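You operate a simulated robot arm through the tools that you are given. There is no shell and no other tool.

The job below is to be done with a simulated robot arm. You get a single attempt, and the scene is never put back.

TASK
Check the orange module and sort it into the rack.
Fine: it sits in the teal carriage: push that home, press check once; GOOD or FAULT side as shown; leave the carriage out.

Only the result counts: the job must be done as asked and must still hold three seconds after the hand-in. Knocking over, shifting, dropping, spilling or breaking anything else fails it.

THE ROBOT
A 7-joint arm with a fingered hand, fixed in place. Base frame: the origin is on the floor under the middle of its stand, x ahead of it, y to its left, z up; the work surface is at about z = 800. Units: mm, degrees, N and s.
With the tool pointing down near the work surface it reaches from about 340 to 820 mm from the base axis. Its first joint turns from -115.0 to 115.0 degrees. Payload 5 kg.
The tool frame sits at the grasp point between the pads (the TCP): z along the fingers, y along the line on which they close. The tips reach 32 mm beyond it. The gripper opens to 160 mm; its body begins 89 mm behind the TCP. The gripper is a hand of 4 fingers: y runs from the thumb to the fingers, the wrist lies at [0, 0, -267] in the tool frame, and closing takes about 1.5 s.
Orientation is that of the tool frame in the base frame, as a unit quaternion [w, x, y, z]. With the fingers straight down and closing along the base's y, the tool's x points along the base's -x, its y along +y and its z along -z.

THE INTERFACE
- The arm moves only by the tool step_arm. Its argument "targets" is one flat list of numbers, 6 for each row, row after row: the shift along the base's x, y, z in units of 50 mm (1.0 is 50 mm), then the turn, a rotation vector about the base's x, y, z in units of 6 degrees (1.0 is 6 degrees). In form: [x, y, z, ax, ay, az, x, y, z, ax, ay, az, ...]. A call has 1 to 20 rows; each row shifts and turns the commanded pose from where the row before left it. "grip" is the closure, from 0 (fully open) to 1 (shut), set as the call begins (left out, the last holds). A call with a number of a shift or a turn outside -1 to 1 is refused whole. A row lasts 0.2 s, in which the tool goes at most 50 mm and 8.6 degrees; a call with a longer step from one row to the next is refused whole, and so is a gripper value outside its range. Where a pose cannot be reached the arm comes as near as it can. A force on the tool above 40 N (or 10 N above the force at the start of the call, whichever is more), or a blocked arm, ends the call early, and 0.2 s more pass. Each finger travels about 108 mm/s and halts on what it meets, pressing with about 31 N; the grip force reading is that of the motor and also rises with nothing between the fingers. The clock runs only during rows and for 0.2 s after the last one: add rows that do not move to give the fingers time. It gives the time, the measured TCP pose, the force on the tool (base axes), the opening and the grip force at its end, in the units of the frame above (readings bear some noise), with the torque about the TCP (base axes, N m) and any sound that the robot's microphone picked up, and new pictures: "show" is both (left out), scene, wrist or none.
- Cameras (640 x 400 px; columns grow to the right, rows downward): "scene" is fixed at [219.9, -649.4, 1546.1]; the picture's right is [-0.28, 0.96, 0.00], its down [0.93, 0.28, -0.24] and it looks along [-0.23, -0.07, -0.97] (base axes); focal length 291 px, centre (320, 200). "wrist" rides on the gripper at [80, -4, -114] in the tool frame; the picture's right is [0.05, 1.00, 0.00], its down [-0.82, 0.04, -0.58] and it looks along [-0.58, 0.03, 0.82] (tool axes); focal length 265 px, centre (320, 200). There is no depth. A picture from a camera that has moved, and an enlarged one, comes with that camera's place and axes in the base frame and with its lens.
- slide_trunk(by): slides the trunk up (or, below 0, down) by that many mm; the arm rides with it, the base frame stays. It gives what a move gives, with no picture.
- set_fingers(finger1, finger2, finger3, thumb_bend): sets how far each is bent, from 0 (flat) to 1 (curled in); at 0.3 the hand is open as for a grip, at 0.7 the pads meet at the TCP. One left out holds its place. A second passes; each finger stops where it meets its share of the squeeze, and holds until it gets a number again. A gripper value or a shape takes the hand back. It gives what a move gives, with no picture; readings hold the bend of each and the force on the fingers (four entries, about 0 where the hand has none), thumb and palm.
- preshape(shape): the hand has 4 fingers and takes this shape, open, in about a second: jaw (thumb against the fingers, like two jaws); tri (thumb and two fingers); tip (a fingertip pinch); poke (one finger out to press); point (the index stretched); flat (the hand flat); cup (the hand cupped); fist (a fist). The gripper value then closes the fingers along that shape, each until it touches; the sizes above hold for jaw. It gives what a move gives, with no picture.
- inspect(camera, box): a new picture of the part [left, top, right, bottom] of that camera's present view, enlarged. The clock stands still meanwhile.
- hand_in(): hands the job in; it is judged then, once.

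Places have to be worked out from the pictures, the camera data and where the tool is seen. Open the gripper and draw the arm clear of the work before you hand the job in, unless the task says otherwise.

The tools are called after "Emit:" by a JSON object that holds its "op" and its "data". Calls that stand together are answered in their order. step_arm: Moves the arm, as the interface text tells. Its arguments: {"type":"object","properties":{"targets":{"type":"array","items":{"type":"number"}},"grip":{"type":"number"},"show":{"type":"string","enum":["both","scene","wrist","none"]}},"required":["targets"]} The other tools are called the same way: slide_trunk (by) moves the trunk up or down; preshape (shape) gives the hand a shape; set_fingers (finger1, finger2, finger3, thumb_bend) moves the fingers one by one; inspect (camera, box) takes an enlarged picture of a part of a camera's view; hand_in () hands the job in.

At the start:

```text
clock: 0.0
eef_pos: [5.0, -559.4, 1157.9]
ee_rot: [0.0, 0.0, 1.0, 0.0]
contact_force: [0.0, 0.4, 1.1]
ft_torque: [0.02, 0.01, 0.0]
gripper_width: 159.8
finger_force: 0.1
shape: jaw
bend: [0.3, 0.3, 0.3, 0.3]
finger forces: [0.0, 0.0, 0.0, 0.0, 0.0, 0.0]
trunk travel left (down, up): [-850.0, 140.0]
```

scene: 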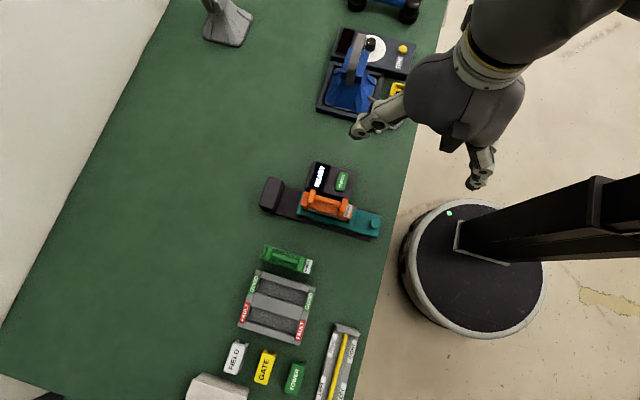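
wrist: 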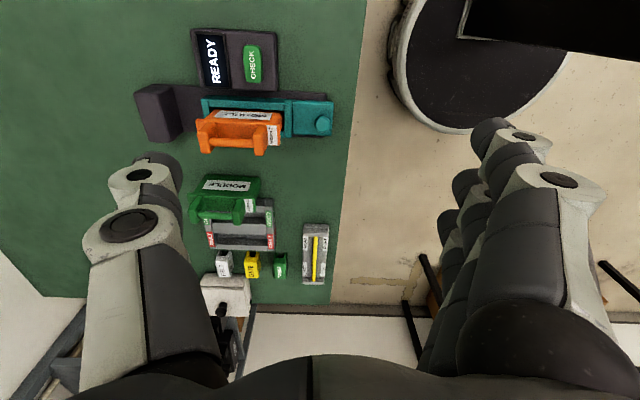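

The start pictures show the orange module in the teal carriage, a check station reading READY, and a rack with GOOD and FAULT sides. I'll look closer before moving.

Emit:
{"op": "inspect", "data": {"camera": "scene", "box": [220, 140, 400, 260]}}

Emit:
{"op": "inspect", "data": {"camera": "scene", "box": [180, 230, 380, 400]}}

Emit:
{"op": "inspect", "data": {"camera": "wrist", "box": [120, 20, 360, 170]}}

Emit:
{"op": "inspect", "data": {"camera": "wrist", "box": [160, 160, 360, 300]}}

```text
3.33 times, centred on (310, 200) of scene
camera zoom: at [219.9, -649.4, 1546.1], right [-0.28, 0.96, 0.0], down [0.93, 0.28, -0.24], along [-0.23, -0.07, -0.97], focal length 970 px, centre (353, 200)
```

zoom: 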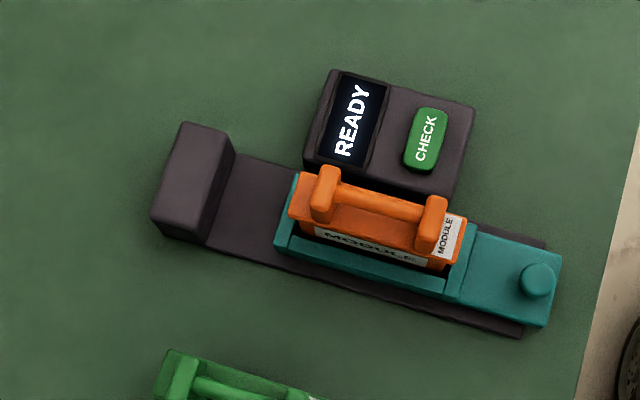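

```text
2.35 times, centred on (280, 315) of scene
camera zoom: at [219.9, -649.4, 1546.1], right [-0.28, 0.96, 0.0], down [0.93, 0.28, -0.24], along [-0.23, -0.07, -0.97], focal length 685 px, centre (414, -71)
```

zoom: 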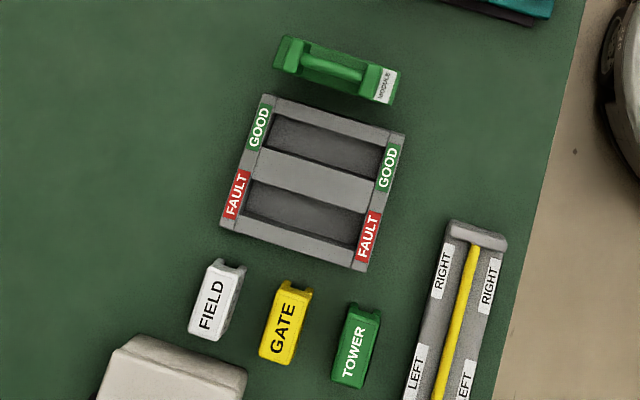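

```text
2.67 times, centred on (240, 95) of wrist
camera zoom: at [-75.8, -565.7, 1272.0], right [-0.05, 1.0, 0.0], down [0.82, 0.04, 0.58], along [0.58, 0.03, -0.82], focal length 708 px, centre (533, 480)
```

zoom: 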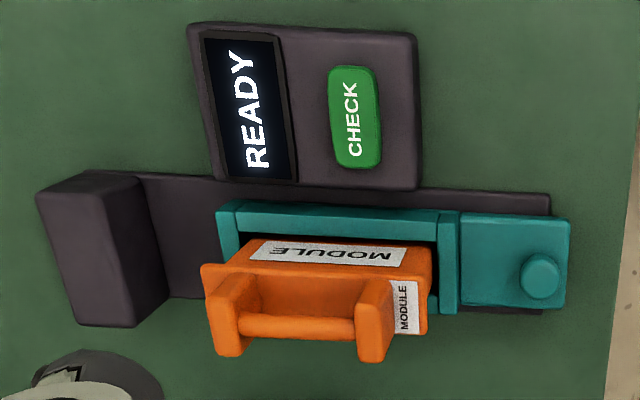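

```text
2.86 times, centred on (260, 230) of wrist
camera zoom: at [-75.8, -565.7, 1272.0], right [-0.05, 1.0, 0.0], down [0.82, 0.04, 0.58], along [0.58, 0.03, -0.82], focal length 758 px, centre (491, 114)
```

zoom: 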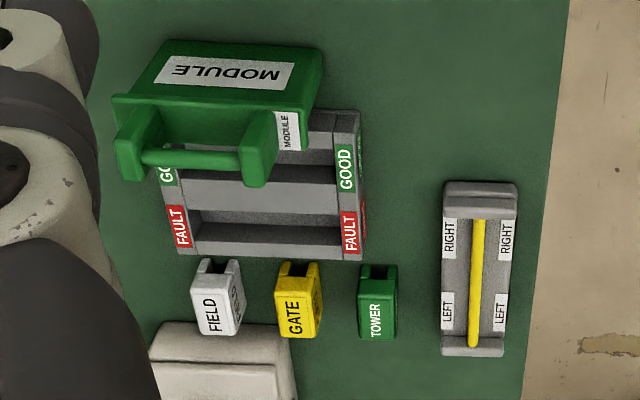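

The carriage axis runs along base y: the knob is near (74, -551, 846), the stop block face near y ≈ -799, and the rack lies around x 290–360, y ≈ -723. I'll move above the knob for a closer look with the wrist camera.

Emit:
{"op": "step_arm", "data": {"targets": [0.345, 0.04, -0.79, 0, 0, 0, 0.345, 0.04, -0.79, 0, 0, 0, 0.345, 0.04, -0.79, 0, 0, 0, 0.345, 0.04, -0.79, 0, 0, 0], "show": "both"}}

```text
clock: 1.0
eef_pos: [76.2, -555.3, 998.9]
ee_rot: [0.0, 0.0, 1.0, 0.0]
contact_force: [0.7, -0.2, -0.4]
ft_torque: [0.0, 0.01, 0.0]
gripper_width: 160.2
finger_force: 0.0
shape: jaw
bend: [0.3, 0.3, 0.3, 0.3]
finger forces: [0.1, 0.1, 0.0, 0.0, 0.0, 0.1]
trunk travel left (down, up): [-850.0, 140.0]
camera wrist: at [-5.3, -561.0, 1113.6], right [-0.05, 1.0, 0.0], down [0.82, 0.04, 0.58], along [0.58, 0.03, -0.82], focal length 265 px, centre (320, 200)
```

scene: 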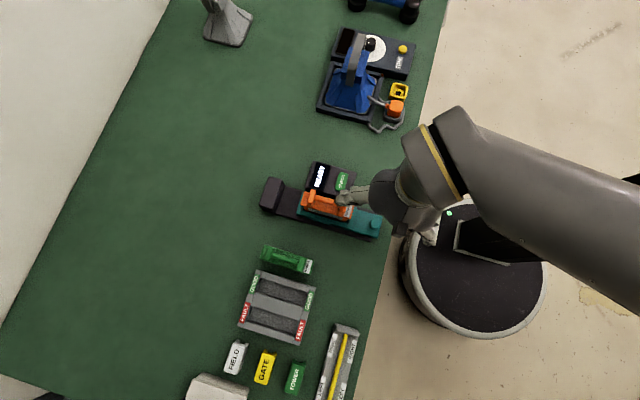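
wrist: 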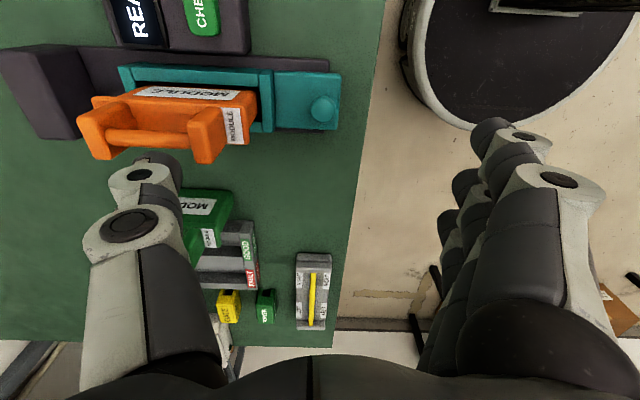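

The knob and the module are clear in the wrist view. I'll zoom in to measure the knob, the carriage end and the module handle.

Emit:
{"op": "inspect", "data": {"camera": "wrist", "box": [60, 0, 360, 180]}}

Emit:
{"op": "inspect", "data": {"camera": "scene", "box": [250, 150, 410, 250]}}

```text
2.13 times, centred on (210, 90) of wrist
camera zoom: at [-5.3, -561.0, 1113.6], right [-0.05, 1.0, 0.0], down [0.82, 0.04, 0.58], along [0.58, 0.03, -0.82], focal length 566 px, centre (555, 435)
```

zoom: 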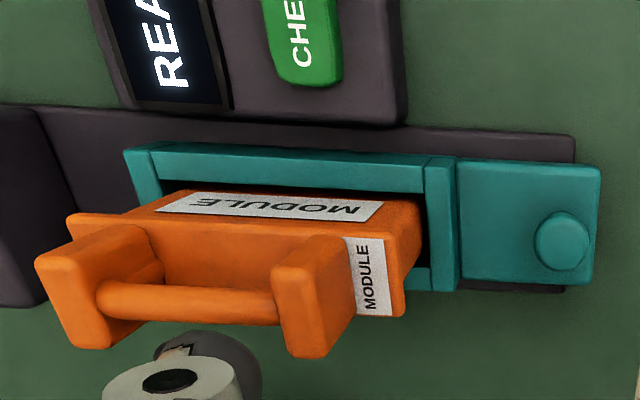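

```text
4.00 times, centred on (330, 200) of scene
camera zoom: at [219.9, -649.4, 1546.1], right [-0.28, 0.96, 0.0], down [0.93, 0.28, -0.24], along [-0.23, -0.07, -0.97], focal length 1164 px, centre (280, 200)
```

zoom: 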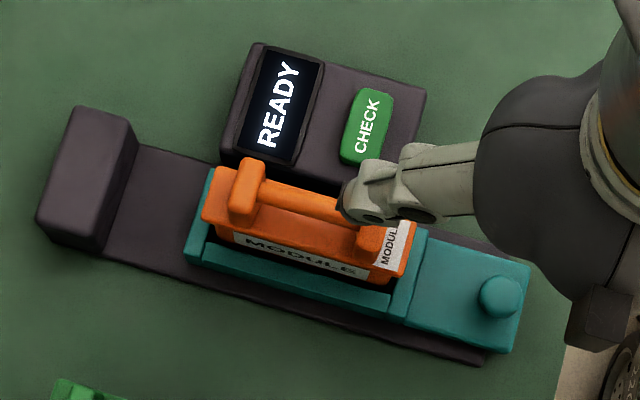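

Triangulating gives the module top at z≈900, the handle bar at z≈942 (x≈72, y≈-665), and the knob at about (72, -552, 842). I'll rise and yaw the hand -90° so it closes along x, with the camera on the robot's side, clear of the module.

Emit:
{"op": "step_arm", "data": {"targets": [0, 0, 1, 0, 0, 0, 0, 0, 1, 0, 0, 0, 0, 0, 0, 0, 0, -1, 0, 0, 0, 0, 0, -1, 0, 0, 0, 0, 0, -1, 0, 0, 0, 0, 0, -1, 0, 0, 0, 0, 0, -1, 0, 0, 0, 0, 0, -1, 0, 0, 0, 0, 0, -1, 0, 0, 0, 0, 0, -1, 0, 0, 0, 0, 0, -1, 0, 0, 0, 0, 0, -1, 0, 0, 0, 0, 0, -1, 0, 0, 0, 0, 0, -1, 0, 0, 0, 0, 0, -1, 0, 0, 0, 0, 0, -1, 0, 0, 0, 0, 0, -1], "show": "both"}}

```text
clock: 4.6
eef_pos: [74.7, -552.5, 1099.7]
ee_rot: [0.0, 0.708, 0.707, 0.0]
contact_force: [-0.4, -0.1, -0.1]
ft_torque: [0.0, -0.01, -0.01]
gripper_width: 159.8
finger_force: 0.1
shape: jaw
bend: [0.3, 0.3, 0.3, 0.3]
finger forces: [0.1, 0.0, 0.0, 0.0, 0.0, 0.0]
trunk travel left (down, up): [-850.0, 140.0]
camera wrist: at [70.1, -472.9, 1213.8], right [1.0, 0.05, 0.0], down [0.04, -0.81, 0.58], along [0.03, -0.58, -0.82], focal length 265 px, centre (320, 200)
```

scene: 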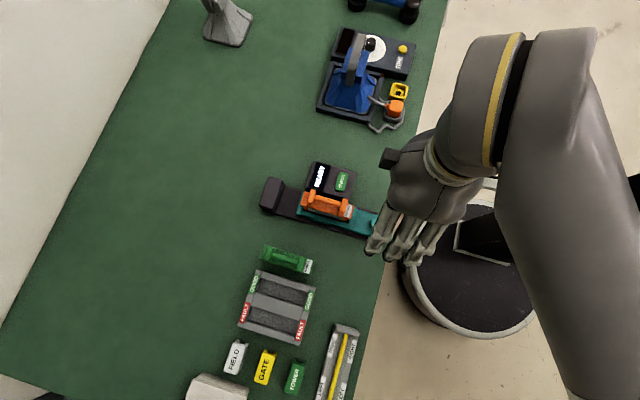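
wrist: 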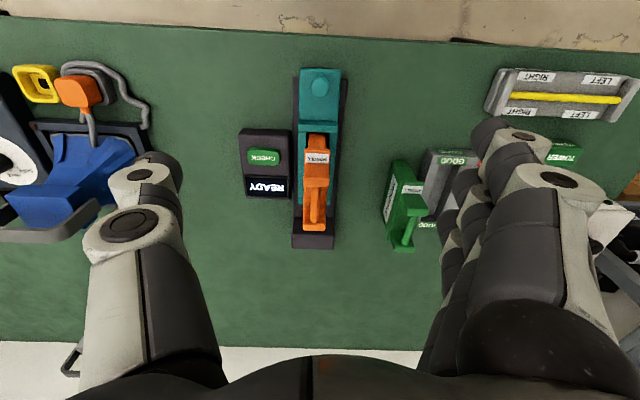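

The yaw worked and the camera now looks from the robot's side toward -y. I'll try the "poke" shape and look at where the finger sits.

Emit:
{"op": "preshape", "data": {"shape": "poke"}}

Emit:
{"op": "step_arm", "data": {"targets": [0, 0, 0, 0, 0, 0], "show": "both"}}

Emit:
{"op": "inspect", "data": {"camera": "wrist", "box": [200, 50, 440, 260]}}

```text
clock: 5.5
eef_pos: [75.0, -552.1, 1100.8]
ee_rot: [0.0, 0.707, 0.708, -0.001]
contact_force: [0.6, -0.1, 0.3]
ft_torque: [0.04, 0.01, 0.01]
gripper_width: 0.2
finger_force: 0.0
shape: poke
bend: [1.0, 1.0, 1.0, 0.47]
finger forces: [0.0, 0.0, 0.1, 0.1, 0.0, 0.0]
trunk travel left (down, up): [-850.0, 140.0]
```

```text
clock: 5.9
eef_pos: [74.5, -552.5, 1099.8]
ee_rot: [-0.001, 0.707, 0.707, -0.001]
contact_force: [0.0, -0.3, -0.5]
ft_torque: [0.01, 0.0, -0.02]
gripper_width: 0.0
finger_force: 0.1
shape: poke
bend: [1.0, 1.0, 1.0, 0.47]
finger forces: [0.0, 0.0, 0.0, 0.1, 0.0, 0.0]
trunk travel left (down, up): [-850.0, 140.0]
camera wrist: at [69.7, -472.6, 1214.0], right [1.0, 0.05, 0.0], down [0.04, -0.82, 0.58], along [0.03, -0.58, -0.82], focal length 265 px, centre (320, 200)
```

scene: 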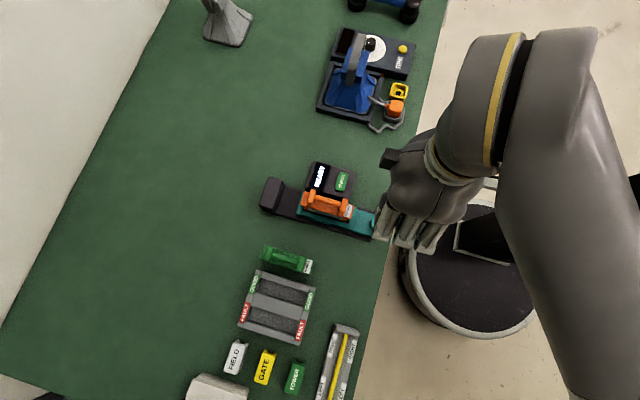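
wrist: 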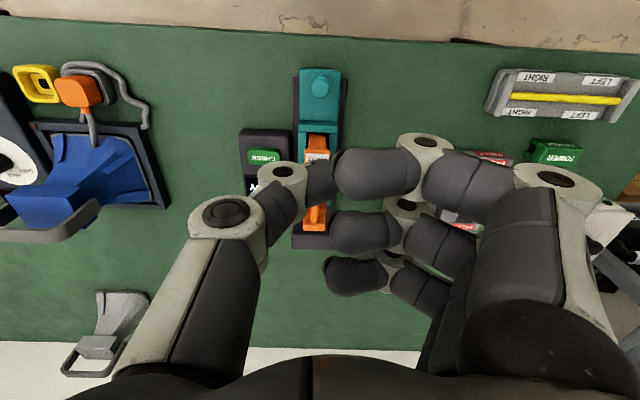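

```text
1.90 times, centred on (320, 155) of wrist
camera zoom: at [69.7, -472.6, 1214.0], right [1.0, 0.05, 0.0], down [0.04, -0.82, 0.58], along [0.03, -0.58, -0.82], focal length 506 px, centre (320, 286)
```

zoom: 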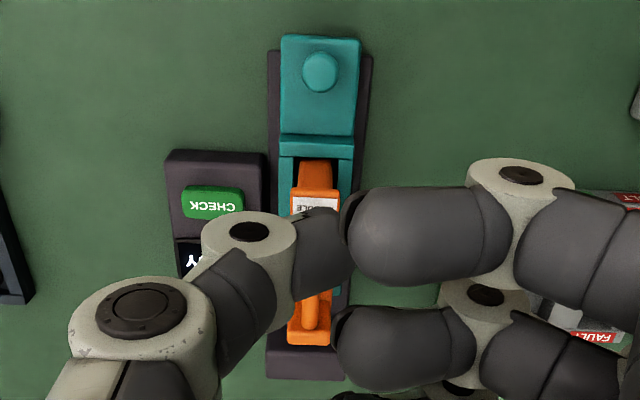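

In "poke" the thumb protrudes while the fingers curl across. I'll compare with the "point" shape before deciding which to use.

Emit:
{"op": "preshape", "data": {"shape": "point"}}

Emit:
{"op": "step_arm", "data": {"targets": [0, 0, 0, 0, 0, 0], "show": "both"}}

Emit:
{"op": "inspect", "data": {"camera": "scene", "box": [340, 140, 500, 280]}}

```text
clock: 6.8
eef_pos: [75.6, -552.1, 1100.7]
ee_rot: [0.0, 0.707, 0.707, 0.0]
contact_force: [0.3, -0.2, 0.6]
ft_torque: [0.0, -0.02, -0.02]
gripper_width: 152.5
finger_force: 0.1
shape: point
bend: [0.3, 1.0, 1.0, 0.54]
finger forces: [0.0, 0.0, 0.0, 0.2, 0.0, 0.0]
trunk travel left (down, up): [-850.0, 140.0]
```

```text
clock: 7.2
eef_pos: [74.9, -552.9, 1098.5]
ee_rot: [0.0, 0.707, 0.707, 0.0]
contact_force: [0.8, -0.5, 0.6]
ft_torque: [0.02, 0.02, -0.02]
gripper_width: 152.3
finger_force: 0.1
shape: point
bend: [0.3, 1.0, 1.0, 0.54]
finger forces: [0.0, 0.0, 0.0, 0.1, 0.0, 0.1]
trunk travel left (down, up): [-850.0, 140.0]
camera wrist: at [69.7, -472.6, 1213.9], right [1.0, 0.05, 0.0], down [0.04, -0.82, 0.58], along [0.03, -0.58, -0.82], focal length 265 px, centre (320, 200)
```

scene: 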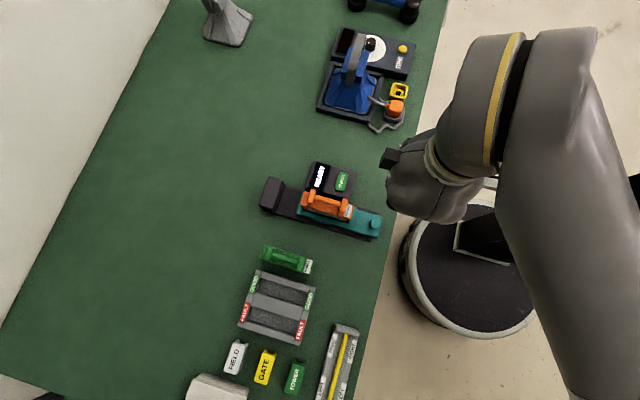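
wrist: 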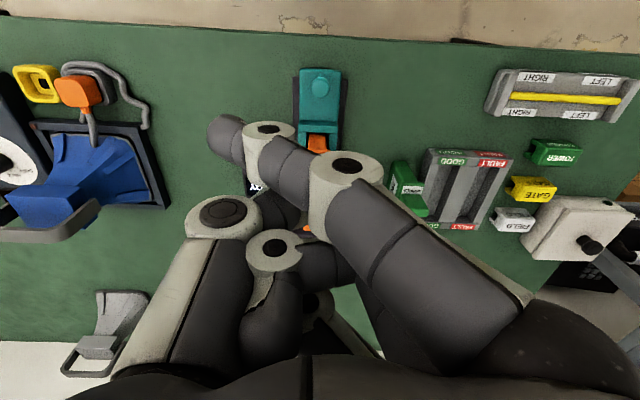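

```text
2.86 times, centred on (420, 210) of scene
camera zoom: at [219.9, -649.4, 1546.1], right [-0.28, 0.96, 0.0], down [0.93, 0.28, -0.24], along [-0.23, -0.07, -0.97], focal length 832 px, centre (34, 171)
```

zoom: 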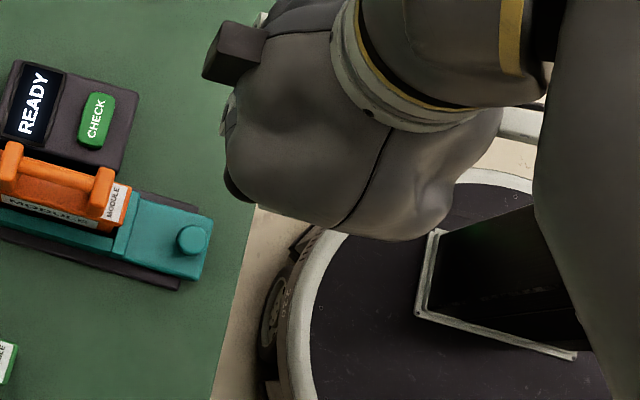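

"Point" sends the index across the palm, which is awkward to use. I'll check "tip" and then "tri" to see how those fingers are arranged.

Emit:
{"op": "preshape", "data": {"shape": "tip"}}

Emit:
{"op": "step_arm", "data": {"targets": [0, 0, 0, 0, 0, 0], "show": "wrist"}}

Emit:
{"op": "preshape", "data": {"shape": "tri"}}

Emit:
{"op": "step_arm", "data": {"targets": [0, 0, 0, 0, 0, 0], "show": "wrist"}}

```text
clock: 8.1
eef_pos: [74.7, -552.8, 1100.1]
ee_rot: [0.0, 0.707, 0.707, 0.0]
contact_force: [0.0, -0.6, 0.1]
ft_torque: [0.0, 0.03, 0.02]
gripper_width: 159.8
finger_force: 0.0
shape: tip
bend: [0.01, 0.3, 0.01, 0.3]
finger forces: [0.1, 0.0, 0.0, 0.0, 0.1, 0.1]
trunk travel left (down, up): [-850.0, 140.0]
```

```text
clock: 8.5
eef_pos: [74.9, -552.1, 1099.4]
ee_rot: [0.0, 0.707, 0.707, -0.001]
contact_force: [0.0, -0.6, 0.5]
ft_torque: [0.0, 0.01, 0.0]
gripper_width: 160.2
finger_force: 0.0
shape: tip
bend: [0.01, 0.3, 0.01, 0.3]
finger forces: [0.0, 0.0, 0.0, 0.0, 0.0, 0.0]
trunk travel left (down, up): [-850.0, 140.0]
camera wrist: at [69.7, -472.6, 1213.9], right [1.0, 0.05, 0.0], down [0.04, -0.82, 0.58], along [0.03, -0.58, -0.82], focal length 265 px, centre (320, 200)
```

wrist: 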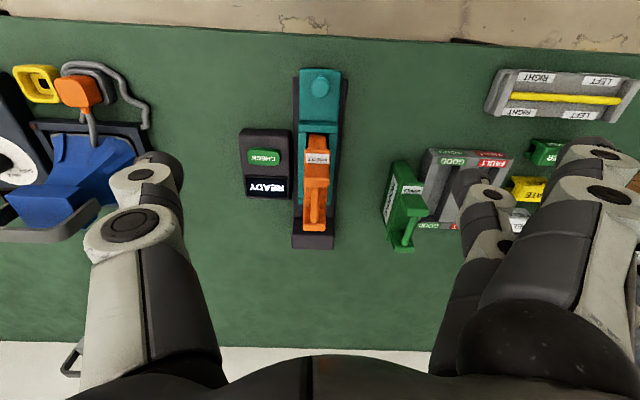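

```text
clock: 9.4
eef_pos: [75.6, -552.6, 1099.3]
ee_rot: [0.0, 0.707, 0.707, 0.0]
contact_force: [0.6, 0.0, -0.2]
ft_torque: [-0.02, 0.0, -0.02]
gripper_width: 159.7
finger_force: 0.2
shape: tri
bend: [0.3, 0.3, 0.01, 0.3]
finger forces: [0.0, 0.0, 0.0, 0.0, 0.0, 0.0]
trunk travel left (down, up): [-850.0, 140.0]
```

```text
clock: 9.8
eef_pos: [73.4, -552.9, 1100.2]
ee_rot: [-0.001, 0.707, 0.707, 0.0]
contact_force: [0.4, 1.1, 1.0]
ft_torque: [0.02, -0.01, -0.01]
gripper_width: 159.8
finger_force: 0.1
shape: tri
bend: [0.3, 0.3, 0.01, 0.3]
finger forces: [0.0, 0.1, 0.0, 0.1, 0.0, 0.0]
trunk travel left (down, up): [-850.0, 140.0]
camera wrist: at [69.7, -472.6, 1213.9], right [1.0, 0.05, 0.0], down [0.04, -0.82, 0.58], along [0.03, -0.58, -0.82], focal length 265 px, centre (320, 200)
```

wrist: 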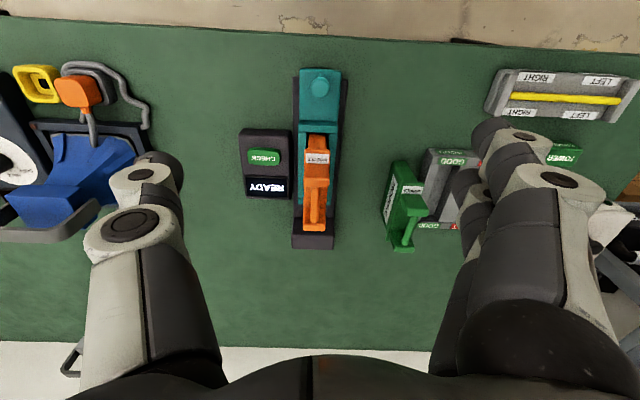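

"Tip" pairs the thumb with the middle finger. I'll use the jaw shape with single-finger control instead, nearly closing the middle finger and thumb in free air to see where their tips go before I descend on the knob.

Emit:
{"op": "preshape", "data": {"shape": "jaw"}}

Emit:
{"op": "set_fingers", "data": {"finger1": 0.3, "finger2": 0.6, "finger3": 0.3, "thumb_bend": 0.6}}

Emit:
{"op": "step_arm", "data": {"targets": [0, 0, 0, 0, 0, 0], "show": "both"}}

Emit:
{"op": "inspect", "data": {"camera": "wrist", "box": [200, 50, 440, 260]}}

```text
clock: 10.7
eef_pos: [74.7, -552.6, 1098.9]
ee_rot: [0.0, 0.707, 0.707, 0.0]
contact_force: [0.3, 0.5, -0.6]
ft_torque: [0.01, -0.03, -0.04]
gripper_width: 160.1
finger_force: 0.1
shape: jaw
bend: [0.3, 0.3, 0.3, 0.3]
finger forces: [0.1, 0.0, 0.0, 0.0, 0.0, 0.0]
trunk travel left (down, up): [-850.0, 140.0]
```

```text
clock: 11.7
eef_pos: [74.2, -551.6, 1100.4]
ee_rot: [0.001, 0.707, 0.707, 0.0]
contact_force: [0.6, 0.0, 0.0]
ft_torque: [0.02, 0.02, -0.02]
gripper_width: 112.0
finger_force: 0.0
shape: fingers
bend: [0.3, 0.6, 0.3, 0.6]
finger forces: [0.0, 0.0, 0.1, 0.0, 0.0, 0.0]
trunk travel left (down, up): [-850.0, 140.0]
```

```text
clock: 12.1
eef_pos: [74.7, -552.5, 1098.7]
ee_rot: [0.001, 0.707, 0.707, 0.0]
contact_force: [-0.2, 0.1, -0.7]
ft_torque: [0.01, 0.02, -0.01]
gripper_width: 111.9
finger_force: 0.1
shape: fingers
bend: [0.3, 0.6, 0.3, 0.6]
finger forces: [0.0, 0.1, 0.0, 0.0, 0.1, 0.0]
trunk travel left (down, up): [-850.0, 140.0]
camera wrist: at [69.7, -472.6, 1213.9], right [1.0, 0.05, 0.0], down [0.04, -0.82, 0.58], along [0.03, -0.58, -0.82], focal length 265 px, centre (320, 200)
```

scene: 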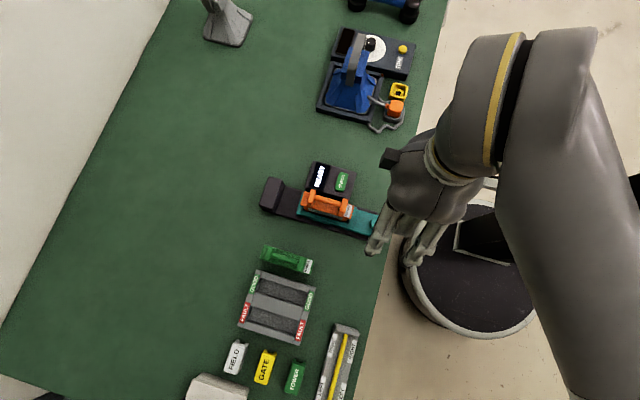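
wrist: 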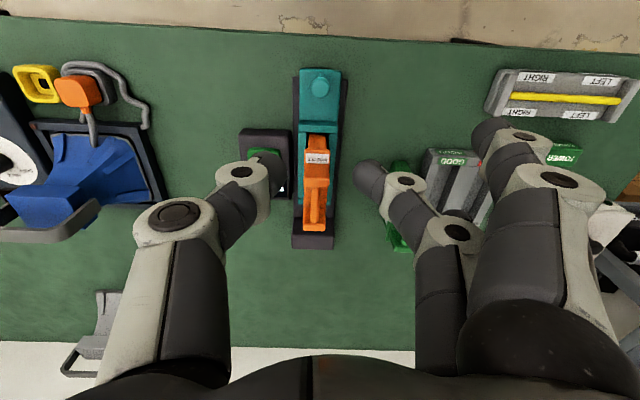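

```text
1.90 times, centred on (320, 155) of wrist
camera zoom: at [69.7, -472.6, 1213.9], right [1.0, 0.05, 0.0], down [0.04, -0.82, 0.58], along [0.03, -0.58, -0.82], focal length 506 px, centre (320, 286)
```

zoom: 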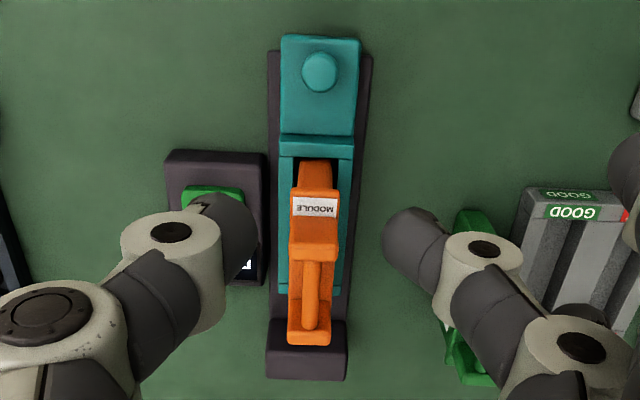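

The tips of the thumb and middle finger now sit about 45 mm apart around the tool axis. I refined the knob to (74.3, -552.5), about 24 mm across, top z≈847, on a plate with its top at z≈824. I'll descend to just above it.

Emit:
{"op": "step_arm", "data": {"targets": [0, 0, -0.9, 0, 0, 0, 0, 0, -0.9, 0, 0, 0, 0, 0, -0.9, 0, 0, 0, 0, 0, -0.8, 0, 0, 0, 0, 0, -0.7, 0, 0, 0, 0, 0, 0, 0, 0, 0], "show": "both"}}

```text
clock: 13.3
eef_pos: [160.4, -594.8, 988.0]
ee_rot: [0.116, 0.684, 0.72, 0.012]
contact_force: [-0.1, -0.5, 0.4]
ft_torque: [0.01, 0.0, -0.01]
gripper_width: 111.3
finger_force: 0.1
shape: fingers
bend: [0.3, 0.6, 0.3, 0.6]
finger forces: [0.0, 0.0, 0.1, 0.0, 0.0, 0.1]
trunk travel left (down, up): [-850.0, 140.0]
stopped in row 6: the arm was blocked; the commanded pose is now the measured one
camera wrist: at [132.4, -500.0, 1087.1], right [0.98, 0.12, 0.17], down [-0.03, -0.72, 0.69], along [0.2, -0.68, -0.7], focal length 265 px, centre (320, 200)
```

scene: 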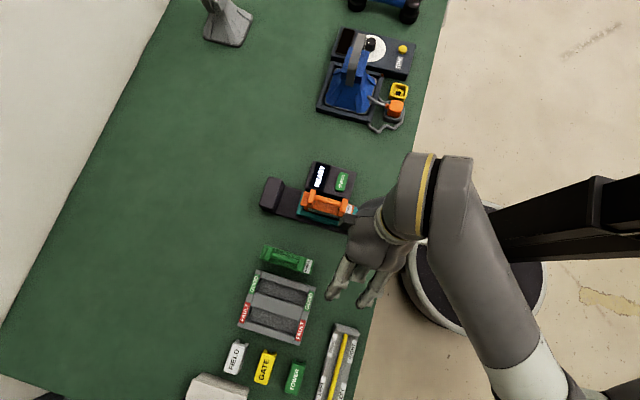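
wrist: 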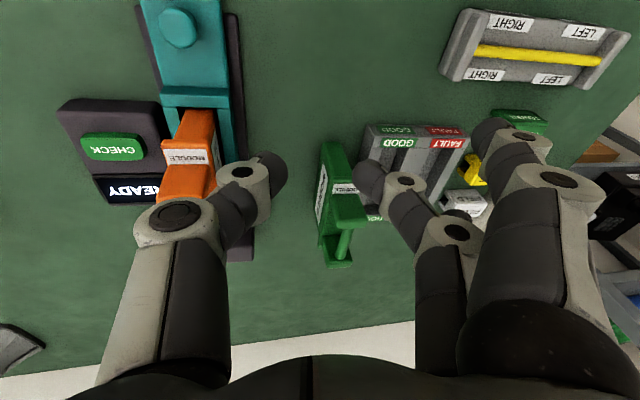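

The straight descent ran out of joint range: the arm drifted sideways to (160, -595, 988) and tilted, then stopped. Nothing was touched (forces about 0, module unmoved). I'll go straight up, then restore position and orientation, and use the trunk slide for height from there.

Emit:
{"op": "step_arm", "data": {"targets": [0, 0, 0.5, 0, 0, 0, 0, 0, 0.7, 0, 0, 0, 0, 0, 0.7, 0, 0, 0, 0, 0, 0.35, 0, 0, 0], "show": "both"}}

```text
clock: 14.3
eef_pos: [158.2, -593.9, 1097.8]
ee_rot: [0.112, 0.685, 0.719, 0.012]
contact_force: [0.8, 0.4, 0.0]
ft_torque: [-0.03, -0.02, -0.03]
gripper_width: 111.4
finger_force: 0.1
shape: fingers
bend: [0.3, 0.6, 0.3, 0.6]
finger forces: [0.0, 0.0, 0.1, 0.0, 0.0, 0.0]
trunk travel left (down, up): [-850.0, 140.0]
camera wrist: at [129.8, -499.3, 1197.5], right [0.98, 0.11, 0.16], down [-0.03, -0.73, 0.69], along [0.2, -0.68, -0.71], focal length 265 px, centre (320, 200)
```

scene: 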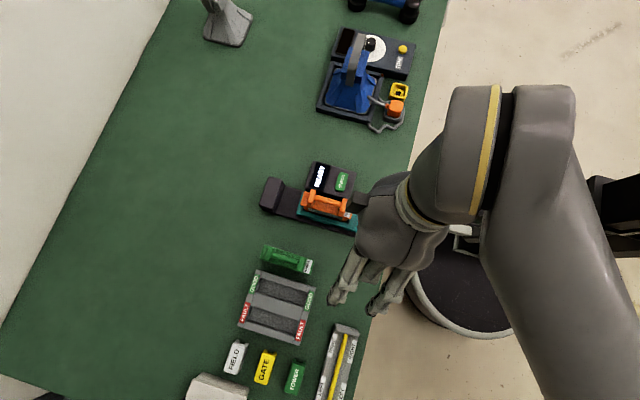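
wrist: 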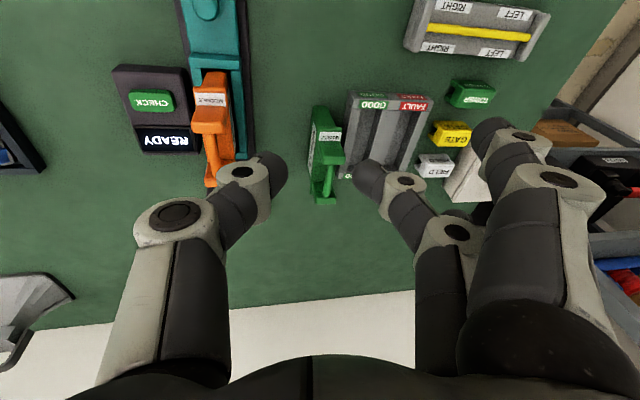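

The upward move went cleanly. Now I'll shift back over the knob and remove the tilt.

Emit:
{"op": "step_arm", "data": {"targets": [-0.56, 0.275, 0.02, 0.45, 0.56, -0.153, -0.56, 0.275, 0.02, 0.45, 0.56, -0.153, -0.56, 0.275, 0.0, 0.45, 0.56, -0.153, 0, 0, 0, 0, 0, 0], "show": "both"}}

```text
clock: 15.3
eef_pos: [73.2, -552.6, 1101.6]
ee_rot: [0.001, 0.706, 0.708, 0.0]
contact_force: [-0.4, -0.3, 1.5]
ft_torque: [0.02, -0.03, 0.01]
gripper_width: 111.7
finger_force: 0.1
shape: fingers
bend: [0.3, 0.6, 0.3, 0.6]
finger forces: [0.1, 0.1, 0.1, 0.1, 0.0, 0.0]
trunk travel left (down, up): [-850.0, 140.0]
camera wrist: at [67.8, -473.2, 1215.9], right [1.0, 0.05, 0.0], down [0.04, -0.82, 0.58], along [0.03, -0.58, -0.82], focal length 265 px, centre (320, 200)
```

scene: 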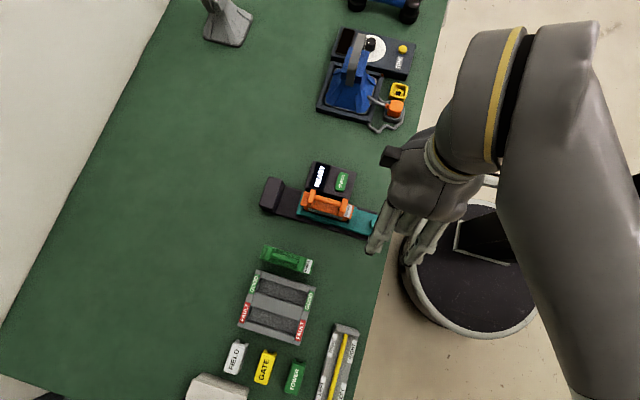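
wrist: 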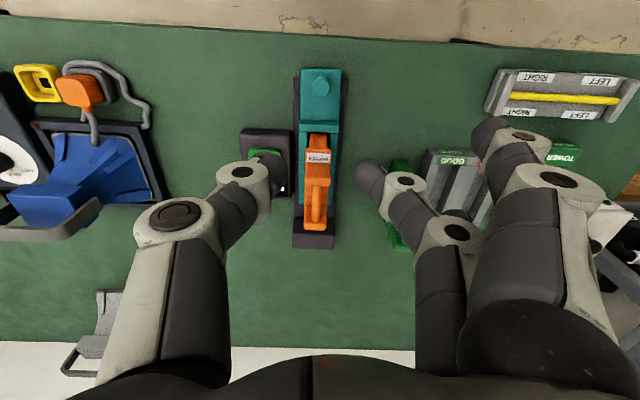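

Back to (73, -552.6, 1101) with the tool straight down. I'll lower with the trunk in a first safe step and check that the pose holds.

Emit:
{"op": "slide_trunk", "data": {"by": -100}}

```text
clock: 16.7
eef_pos: [73.6, -553.0, 1002.3]
ee_rot: [0.001, 0.706, 0.708, 0.001]
contact_force: [-0.1, 0.4, 0.5]
ft_torque: [0.0, 0.03, 0.0]
gripper_width: 111.3
finger_force: 0.1
shape: fingers
bend: [0.3, 0.6, 0.3, 0.6]
finger forces: [0.0, 0.0, 0.0, 0.0, 0.0, 0.1]
trunk travel left (down, up): [-750.0, 240.0]
```

The pose holds, with only z changing. I'll continue down another 100 mm and look.

Emit:
{"op": "slide_trunk", "data": {"by": -100}}

Emit:
{"op": "step_arm", "data": {"targets": [0, 0, 0, 0, 0, 0], "show": "both"}}

```text
clock: 18.0
eef_pos: [72.5, -553.9, 902.4]
ee_rot: [0.0, 0.707, 0.707, 0.001]
contact_force: [0.3, 0.3, -0.5]
ft_torque: [0.01, 0.0, -0.01]
gripper_width: 111.2
finger_force: 0.1
shape: fingers
bend: [0.3, 0.6, 0.3, 0.6]
finger forces: [0.0, 0.1, 0.0, 0.1, 0.0, 0.0]
trunk travel left (down, up): [-650.0, 340.0]
```

```text
clock: 18.4
eef_pos: [72.8, -552.5, 901.0]
ee_rot: [0.0, 0.706, 0.708, 0.001]
contact_force: [-0.3, 0.9, -0.4]
ft_torque: [0.05, -0.01, 0.03]
gripper_width: 111.3
finger_force: 0.1
shape: fingers
bend: [0.3, 0.6, 0.3, 0.6]
finger forces: [0.1, 0.0, 0.1, 0.0, 0.0, 0.0]
trunk travel left (down, up): [-650.0, 340.0]
camera wrist: at [67.8, -473.3, 1015.9], right [1.0, 0.05, 0.0], down [0.04, -0.82, 0.58], along [0.03, -0.58, -0.82], focal length 265 px, centre (320, 200)
```

scene: 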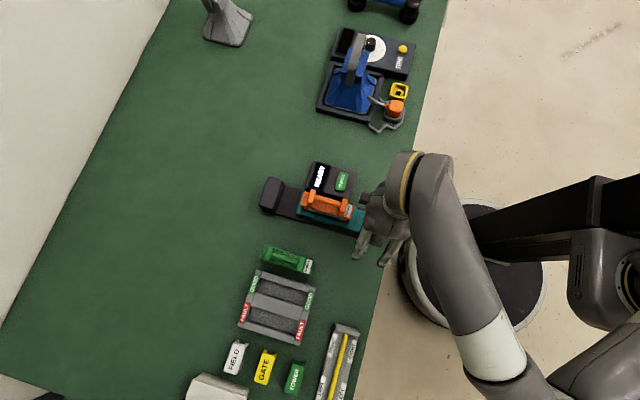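
wrist: 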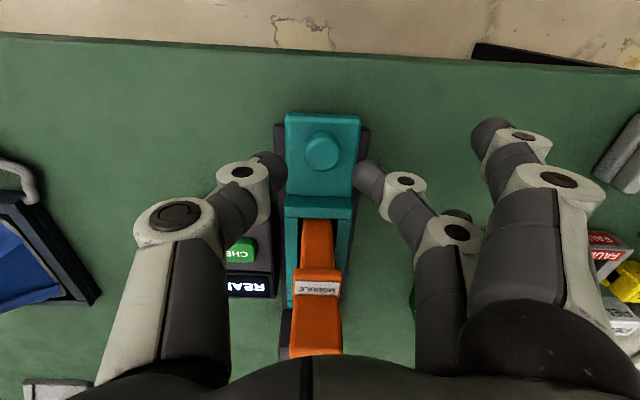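

The tips straddle the knob nicely: knob pixel (321,152), tip mid-point about (318,168). I'll lower 33 mm, so the tips come to about z=836, and check the force.

Emit:
{"op": "slide_trunk", "data": {"by": -33}}

Emit:
{"op": "step_arm", "data": {"targets": [0, 0, 0, 0, 0, 0], "show": "both"}}

Emit:
{"op": "inspect", "data": {"camera": "wrist", "box": [220, 80, 420, 240]}}

```text
clock: 19.2
eef_pos: [73.6, -553.3, 869.8]
ee_rot: [0.001, 0.707, 0.707, 0.0]
contact_force: [0.6, 0.3, 0.6]
ft_torque: [0.04, 0.04, 0.04]
gripper_width: 111.5
finger_force: 0.1
shape: fingers
bend: [0.3, 0.6, 0.3, 0.6]
finger forces: [0.1, 0.1, 0.0, 0.1, 0.0, 0.1]
trunk travel left (down, up): [-617.0, 373.0]
```

```text
clock: 19.6
eef_pos: [73.6, -553.2, 869.1]
ee_rot: [0.0, 0.706, 0.708, 0.001]
contact_force: [0.0, 0.5, -0.5]
ft_torque: [0.04, 0.0, 0.02]
gripper_width: 111.2
finger_force: 0.1
shape: fingers
bend: [0.3, 0.6, 0.3, 0.6]
finger forces: [0.1, 0.1, 0.0, 0.1, 0.0, 0.0]
trunk travel left (down, up): [-617.0, 373.0]
camera wrist: at [67.8, -473.3, 982.9], right [1.0, 0.05, 0.0], down [0.04, -0.82, 0.58], along [0.03, -0.58, -0.82], focal length 265 px, centre (320, 200)
```

scene: 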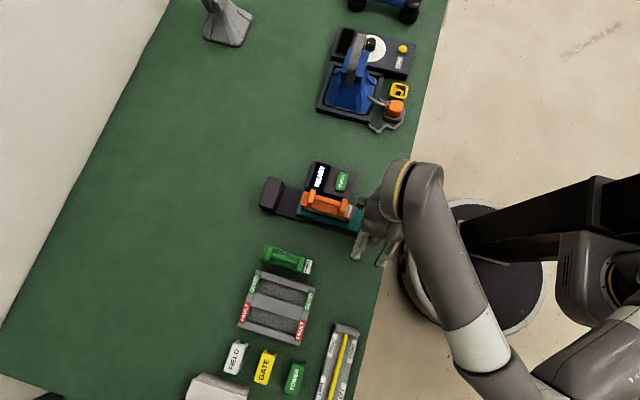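
wrist: 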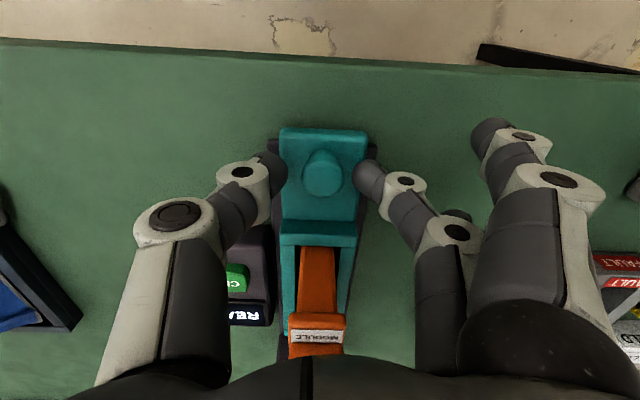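

```text
2.50 times, centred on (320, 160) of wrist
camera zoom: at [67.8, -473.3, 982.9], right [1.0, 0.05, 0.0], down [0.04, -0.82, 0.58], along [0.03, -0.58, -0.82], focal length 664 px, centre (320, 300)
```

zoom: 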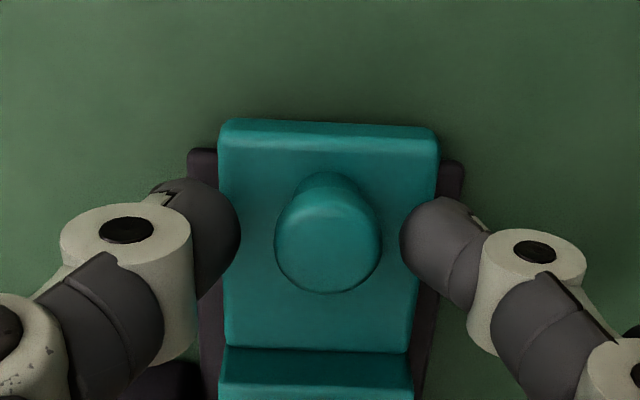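

The tips straddle the knob with good centring. I'll drop 5 mm more and then close the middle finger and thumb on the knob.

Emit:
{"op": "slide_trunk", "data": {"by": -5}}

Emit:
{"op": "set_fingers", "data": {"finger2": 0.72, "thumb_bend": 0.72}}

Emit:
{"op": "inspect", "data": {"camera": "wrist", "box": [220, 80, 420, 240]}}

```text
clock: 20.1
eef_pos: [72.3, -553.3, 862.8]
ee_rot: [0.0, 0.706, 0.708, 0.001]
contact_force: [-0.1, -0.1, 0.6]
ft_torque: [0.02, 0.03, -0.01]
gripper_width: 111.2
finger_force: 0.1
shape: fingers
bend: [0.3, 0.6, 0.3, 0.6]
finger forces: [0.0, 0.1, 0.0, 0.0, 0.0, 0.0]
trunk travel left (down, up): [-612.0, 378.0]
```

```text
clock: 21.1
eef_pos: [73.0, -552.7, 862.4]
ee_rot: [0.0, 0.707, 0.707, 0.001]
contact_force: [-2.4, 1.0, -5.4]
ft_torque: [0.0, -0.02, -0.01]
gripper_width: 100.5
finger_force: 9.7
shape: fingers
bend: [0.3, 0.64, 0.3, 0.68]
finger forces: [0.0, 8.6, 0.0, 0.1, 10.8, 0.0]
trunk travel left (down, up): [-612.0, 378.0]
```

```text
2.50 times, centred on (320, 160) of wrist
camera zoom: at [67.5, -473.5, 977.6], right [1.0, 0.05, 0.0], down [0.04, -0.82, 0.58], along [0.03, -0.58, -0.82], focal length 664 px, centre (320, 300)
```

zoom: 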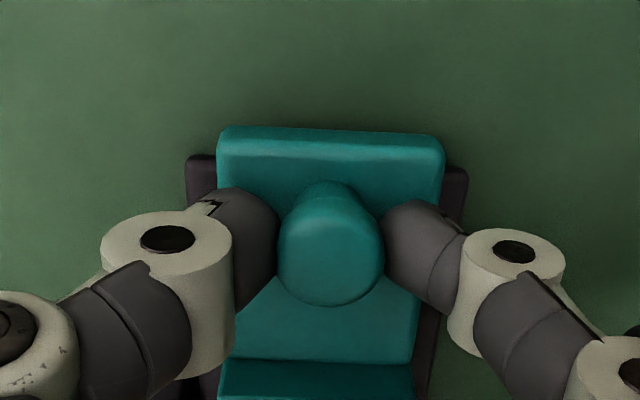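

The knob is gripped (about 10 N on each digit). I'll push the carriage slowly toward -y.

Emit:
{"op": "step_arm", "data": {"targets": [0, -0.15, 0, 0, 0, 0, 0, -0.15, 0, 0, 0, 0, 0, -0.15, 0, 0, 0, 0, 0, -0.15, 0, 0, 0, 0], "show": "both"}}

```text
clock: 22.1
eef_pos: [73.1, -585.4, 863.4]
ee_rot: [0.0, 0.707, 0.708, 0.001]
contact_force: [-0.1, -0.9, -5.0]
ft_torque: [0.0, -0.08, 0.0]
gripper_width: 100.3
finger_force: 9.6
shape: fingers
bend: [0.3, 0.64, 0.3, 0.68]
finger forces: [0.0, 9.2, 0.0, 0.0, 9.3, 0.0]
trunk travel left (down, up): [-612.0, 378.0]
camera wrist: at [67.1, -505.2, 977.6], right [1.0, 0.05, 0.0], down [0.04, -0.82, 0.58], along [0.03, -0.58, -0.82], focal length 265 px, centre (320, 200)
```

scene: 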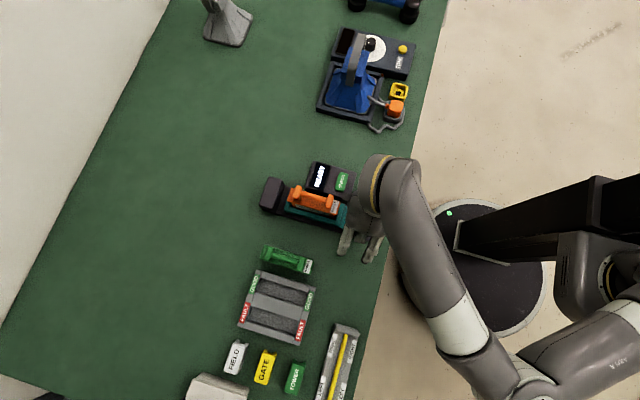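
wrist: 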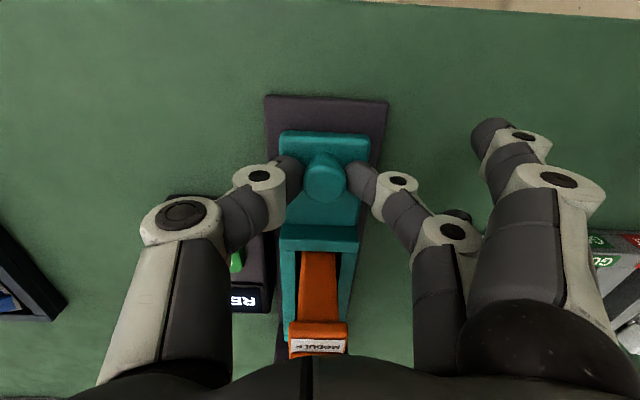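

The carriage follows with very little drag, 33 mm so far. I'll go on in smaller steps until it seats.

Emit:
{"op": "step_arm", "data": {"targets": [0, -0.08, 0, 0, 0, 0, 0, -0.08, 0, 0, 0, 0, 0, -0.08, 0, 0, 0, 0, 0, -0.08, 0, 0, 0, 0], "show": "both"}}

```text
clock: 23.1
eef_pos: [73.3, -600.1, 863.2]
ee_rot: [0.001, 0.706, 0.708, 0.002]
contact_force: [-3.0, -1.6, -7.3]
ft_torque: [-0.05, 0.03, 0.02]
gripper_width: 100.6
finger_force: 9.4
shape: fingers
bend: [0.3, 0.64, 0.3, 0.68]
finger forces: [0.0, 7.6, 0.1, 0.0, 11.1, 0.0]
trunk travel left (down, up): [-612.0, 378.0]
camera wrist: at [67.6, -520.6, 977.7], right [1.0, 0.05, 0.0], down [0.04, -0.82, 0.58], along [0.03, -0.58, -0.82], focal length 265 px, centre (320, 200)
```

scene: 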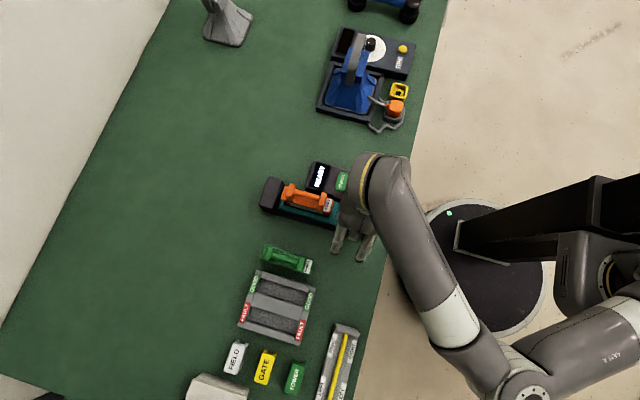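
wrist: 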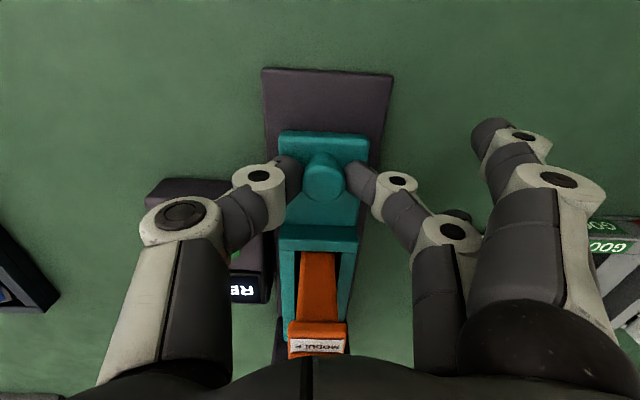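

47 mm done and nearly at the stop block. I'll continue in 3 mm steps and watch the y force.

Emit:
{"op": "step_arm", "data": {"targets": [0, -0.06, 0, 0, 0, 0, 0, -0.06, 0, 0, 0, 0, 0, -0.06, 0, 0, 0, 0], "show": "both"}}

Emit:
{"op": "inspect", "data": {"camera": "scene", "box": [240, 150, 400, 250]}}

```text
clock: 23.9
eef_pos: [73.6, -608.4, 863.8]
ee_rot: [0.0, 0.706, 0.708, 0.001]
contact_force: [-3.7, 6.1, -2.3]
ft_torque: [0.12, 0.02, -0.04]
gripper_width: 100.0
finger_force: 7.0
shape: fingers
bend: [0.3, 0.65, 0.3, 0.68]
finger forces: [0.0, 6.2, 0.0, 0.0, 8.7, 0.0]
trunk travel left (down, up): [-612.0, 378.0]
camera wrist: at [68.0, -529.0, 978.5], right [1.0, 0.05, 0.0], down [0.04, -0.82, 0.58], along [0.03, -0.58, -0.82], focal length 265 px, centre (320, 200)
```

scene: 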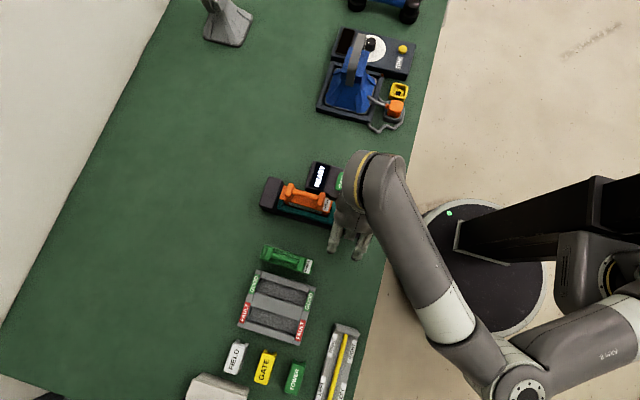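
wrist: 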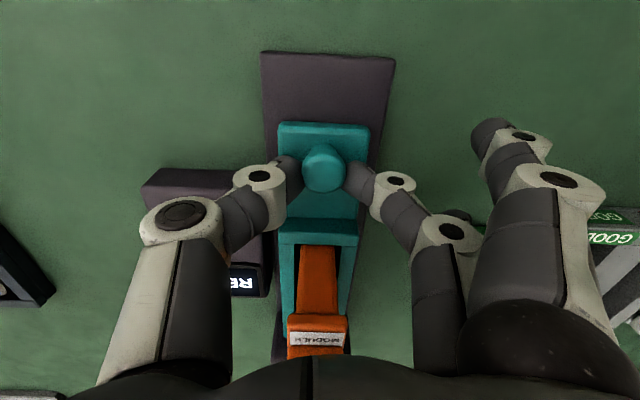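

```text
4.00 times, centred on (320, 200) of scene
camera zoom: at [219.9, -649.4, 1546.1], right [-0.28, 0.96, 0.0], down [0.93, 0.28, -0.24], along [-0.23, -0.07, -0.97], focal length 1164 px, centre (320, 200)
```

zoom: 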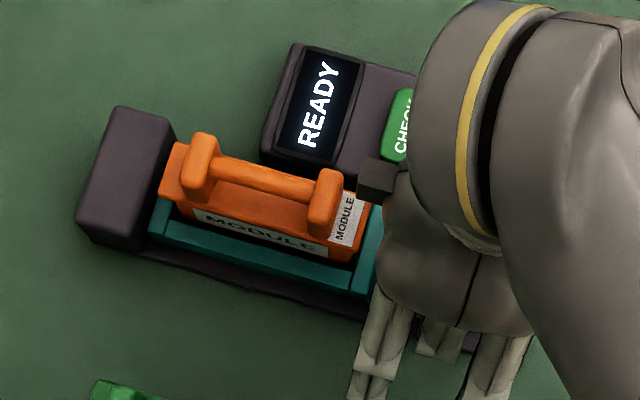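

The fingers began sliding along the knob with +6 N, so the carriage has met its stop after about 48 mm. To be sure it's fully home, I'll let go, back off, close the pinch and push the knob's near side squarely.

Emit:
{"op": "set_fingers", "data": {"finger2": 0.58, "thumb_bend": 0.6}}

Emit:
{"op": "step_arm", "data": {"targets": [0, 0.3, 0, 0, 0, 0, 0, 0.3, 0, 0, 0, 0, 0, 0.3, 0, 0, 0, 0], "show": "wrist"}}

Emit:
{"op": "set_fingers", "data": {"finger2": 0.71, "thumb_bend": 0.71}}

Emit:
{"op": "step_arm", "data": {"targets": [0, 0, 0, 0, 0, 0], "show": "both"}}

```text
clock: 24.9
eef_pos: [73.9, -608.5, 863.9]
ee_rot: [0.001, 0.707, 0.708, 0.001]
contact_force: [-1.2, -1.2, 0.1]
ft_torque: [-0.01, 0.0, -0.01]
gripper_width: 110.7
finger_force: 0.1
shape: fingers
bend: [0.3, 0.57, 0.3, 0.6]
finger forces: [0.0, 0.0, 0.1, 0.1, 0.0, 0.1]
trunk travel left (down, up): [-612.0, 378.0]
```

```text
clock: 25.7
eef_pos: [73.8, -563.1, 864.1]
ee_rot: [0.001, 0.707, 0.707, 0.001]
contact_force: [0.6, -0.2, 1.2]
ft_torque: [0.05, 0.01, 0.0]
gripper_width: 110.8
finger_force: 0.0
shape: fingers
bend: [0.3, 0.57, 0.3, 0.6]
finger forces: [0.0, 0.0, 0.0, 0.0, 0.0, 0.0]
trunk travel left (down, up): [-612.0, 378.0]
camera wrist: at [68.2, -483.4, 978.0], right [1.0, 0.05, 0.0], down [0.04, -0.82, 0.58], along [0.03, -0.58, -0.82], focal length 265 px, centre (320, 200)
```

wrist: 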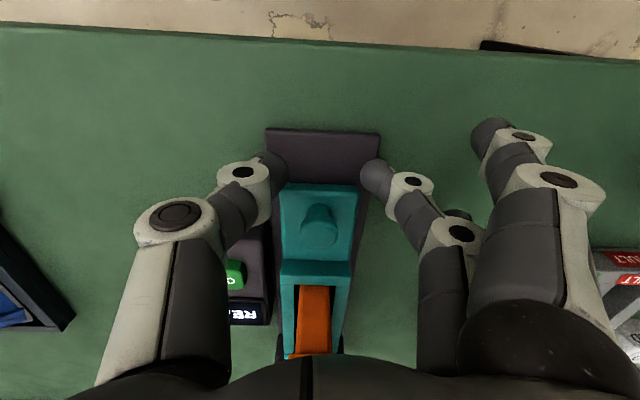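

```text
clock: 26.7
eef_pos: [74.3, -563.9, 864.1]
ee_rot: [0.0, 0.707, 0.707, 0.0]
contact_force: [-0.5, 0.4, 0.4]
ft_torque: [0.02, 0.02, -0.03]
gripper_width: 92.0
finger_force: 0.1
shape: fingers
bend: [0.3, 0.71, 0.3, 0.71]
finger forces: [0.0, 0.0, 0.0, 0.0, 0.1, 0.1]
trunk travel left (down, up): [-612.0, 378.0]
```

```text
clock: 27.1
eef_pos: [73.0, -563.0, 863.2]
ee_rot: [0.0, 0.707, 0.707, 0.001]
contact_force: [-0.5, 0.6, 0.1]
ft_torque: [0.01, 0.0, -0.02]
gripper_width: 91.7
finger_force: 0.1
shape: fingers
bend: [0.3, 0.71, 0.3, 0.71]
finger forces: [0.0, 0.0, 0.0, 0.1, 0.0, 0.0]
trunk travel left (down, up): [-612.0, 378.0]
camera wrist: at [68.1, -483.6, 978.1], right [1.0, 0.05, 0.0], down [0.04, -0.82, 0.58], along [0.03, -0.58, -0.82], focal length 265 px, centre (320, 200)
```

scene: 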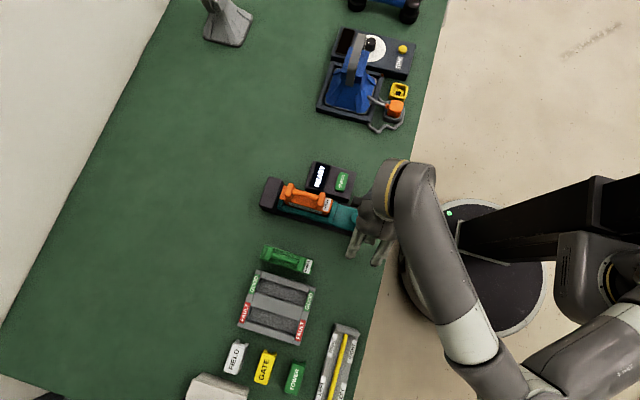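
wrist: 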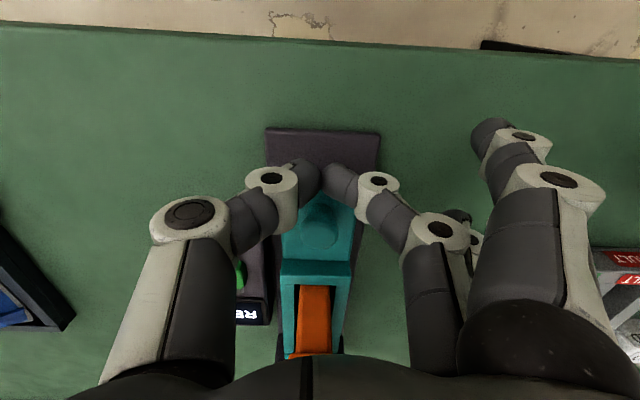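

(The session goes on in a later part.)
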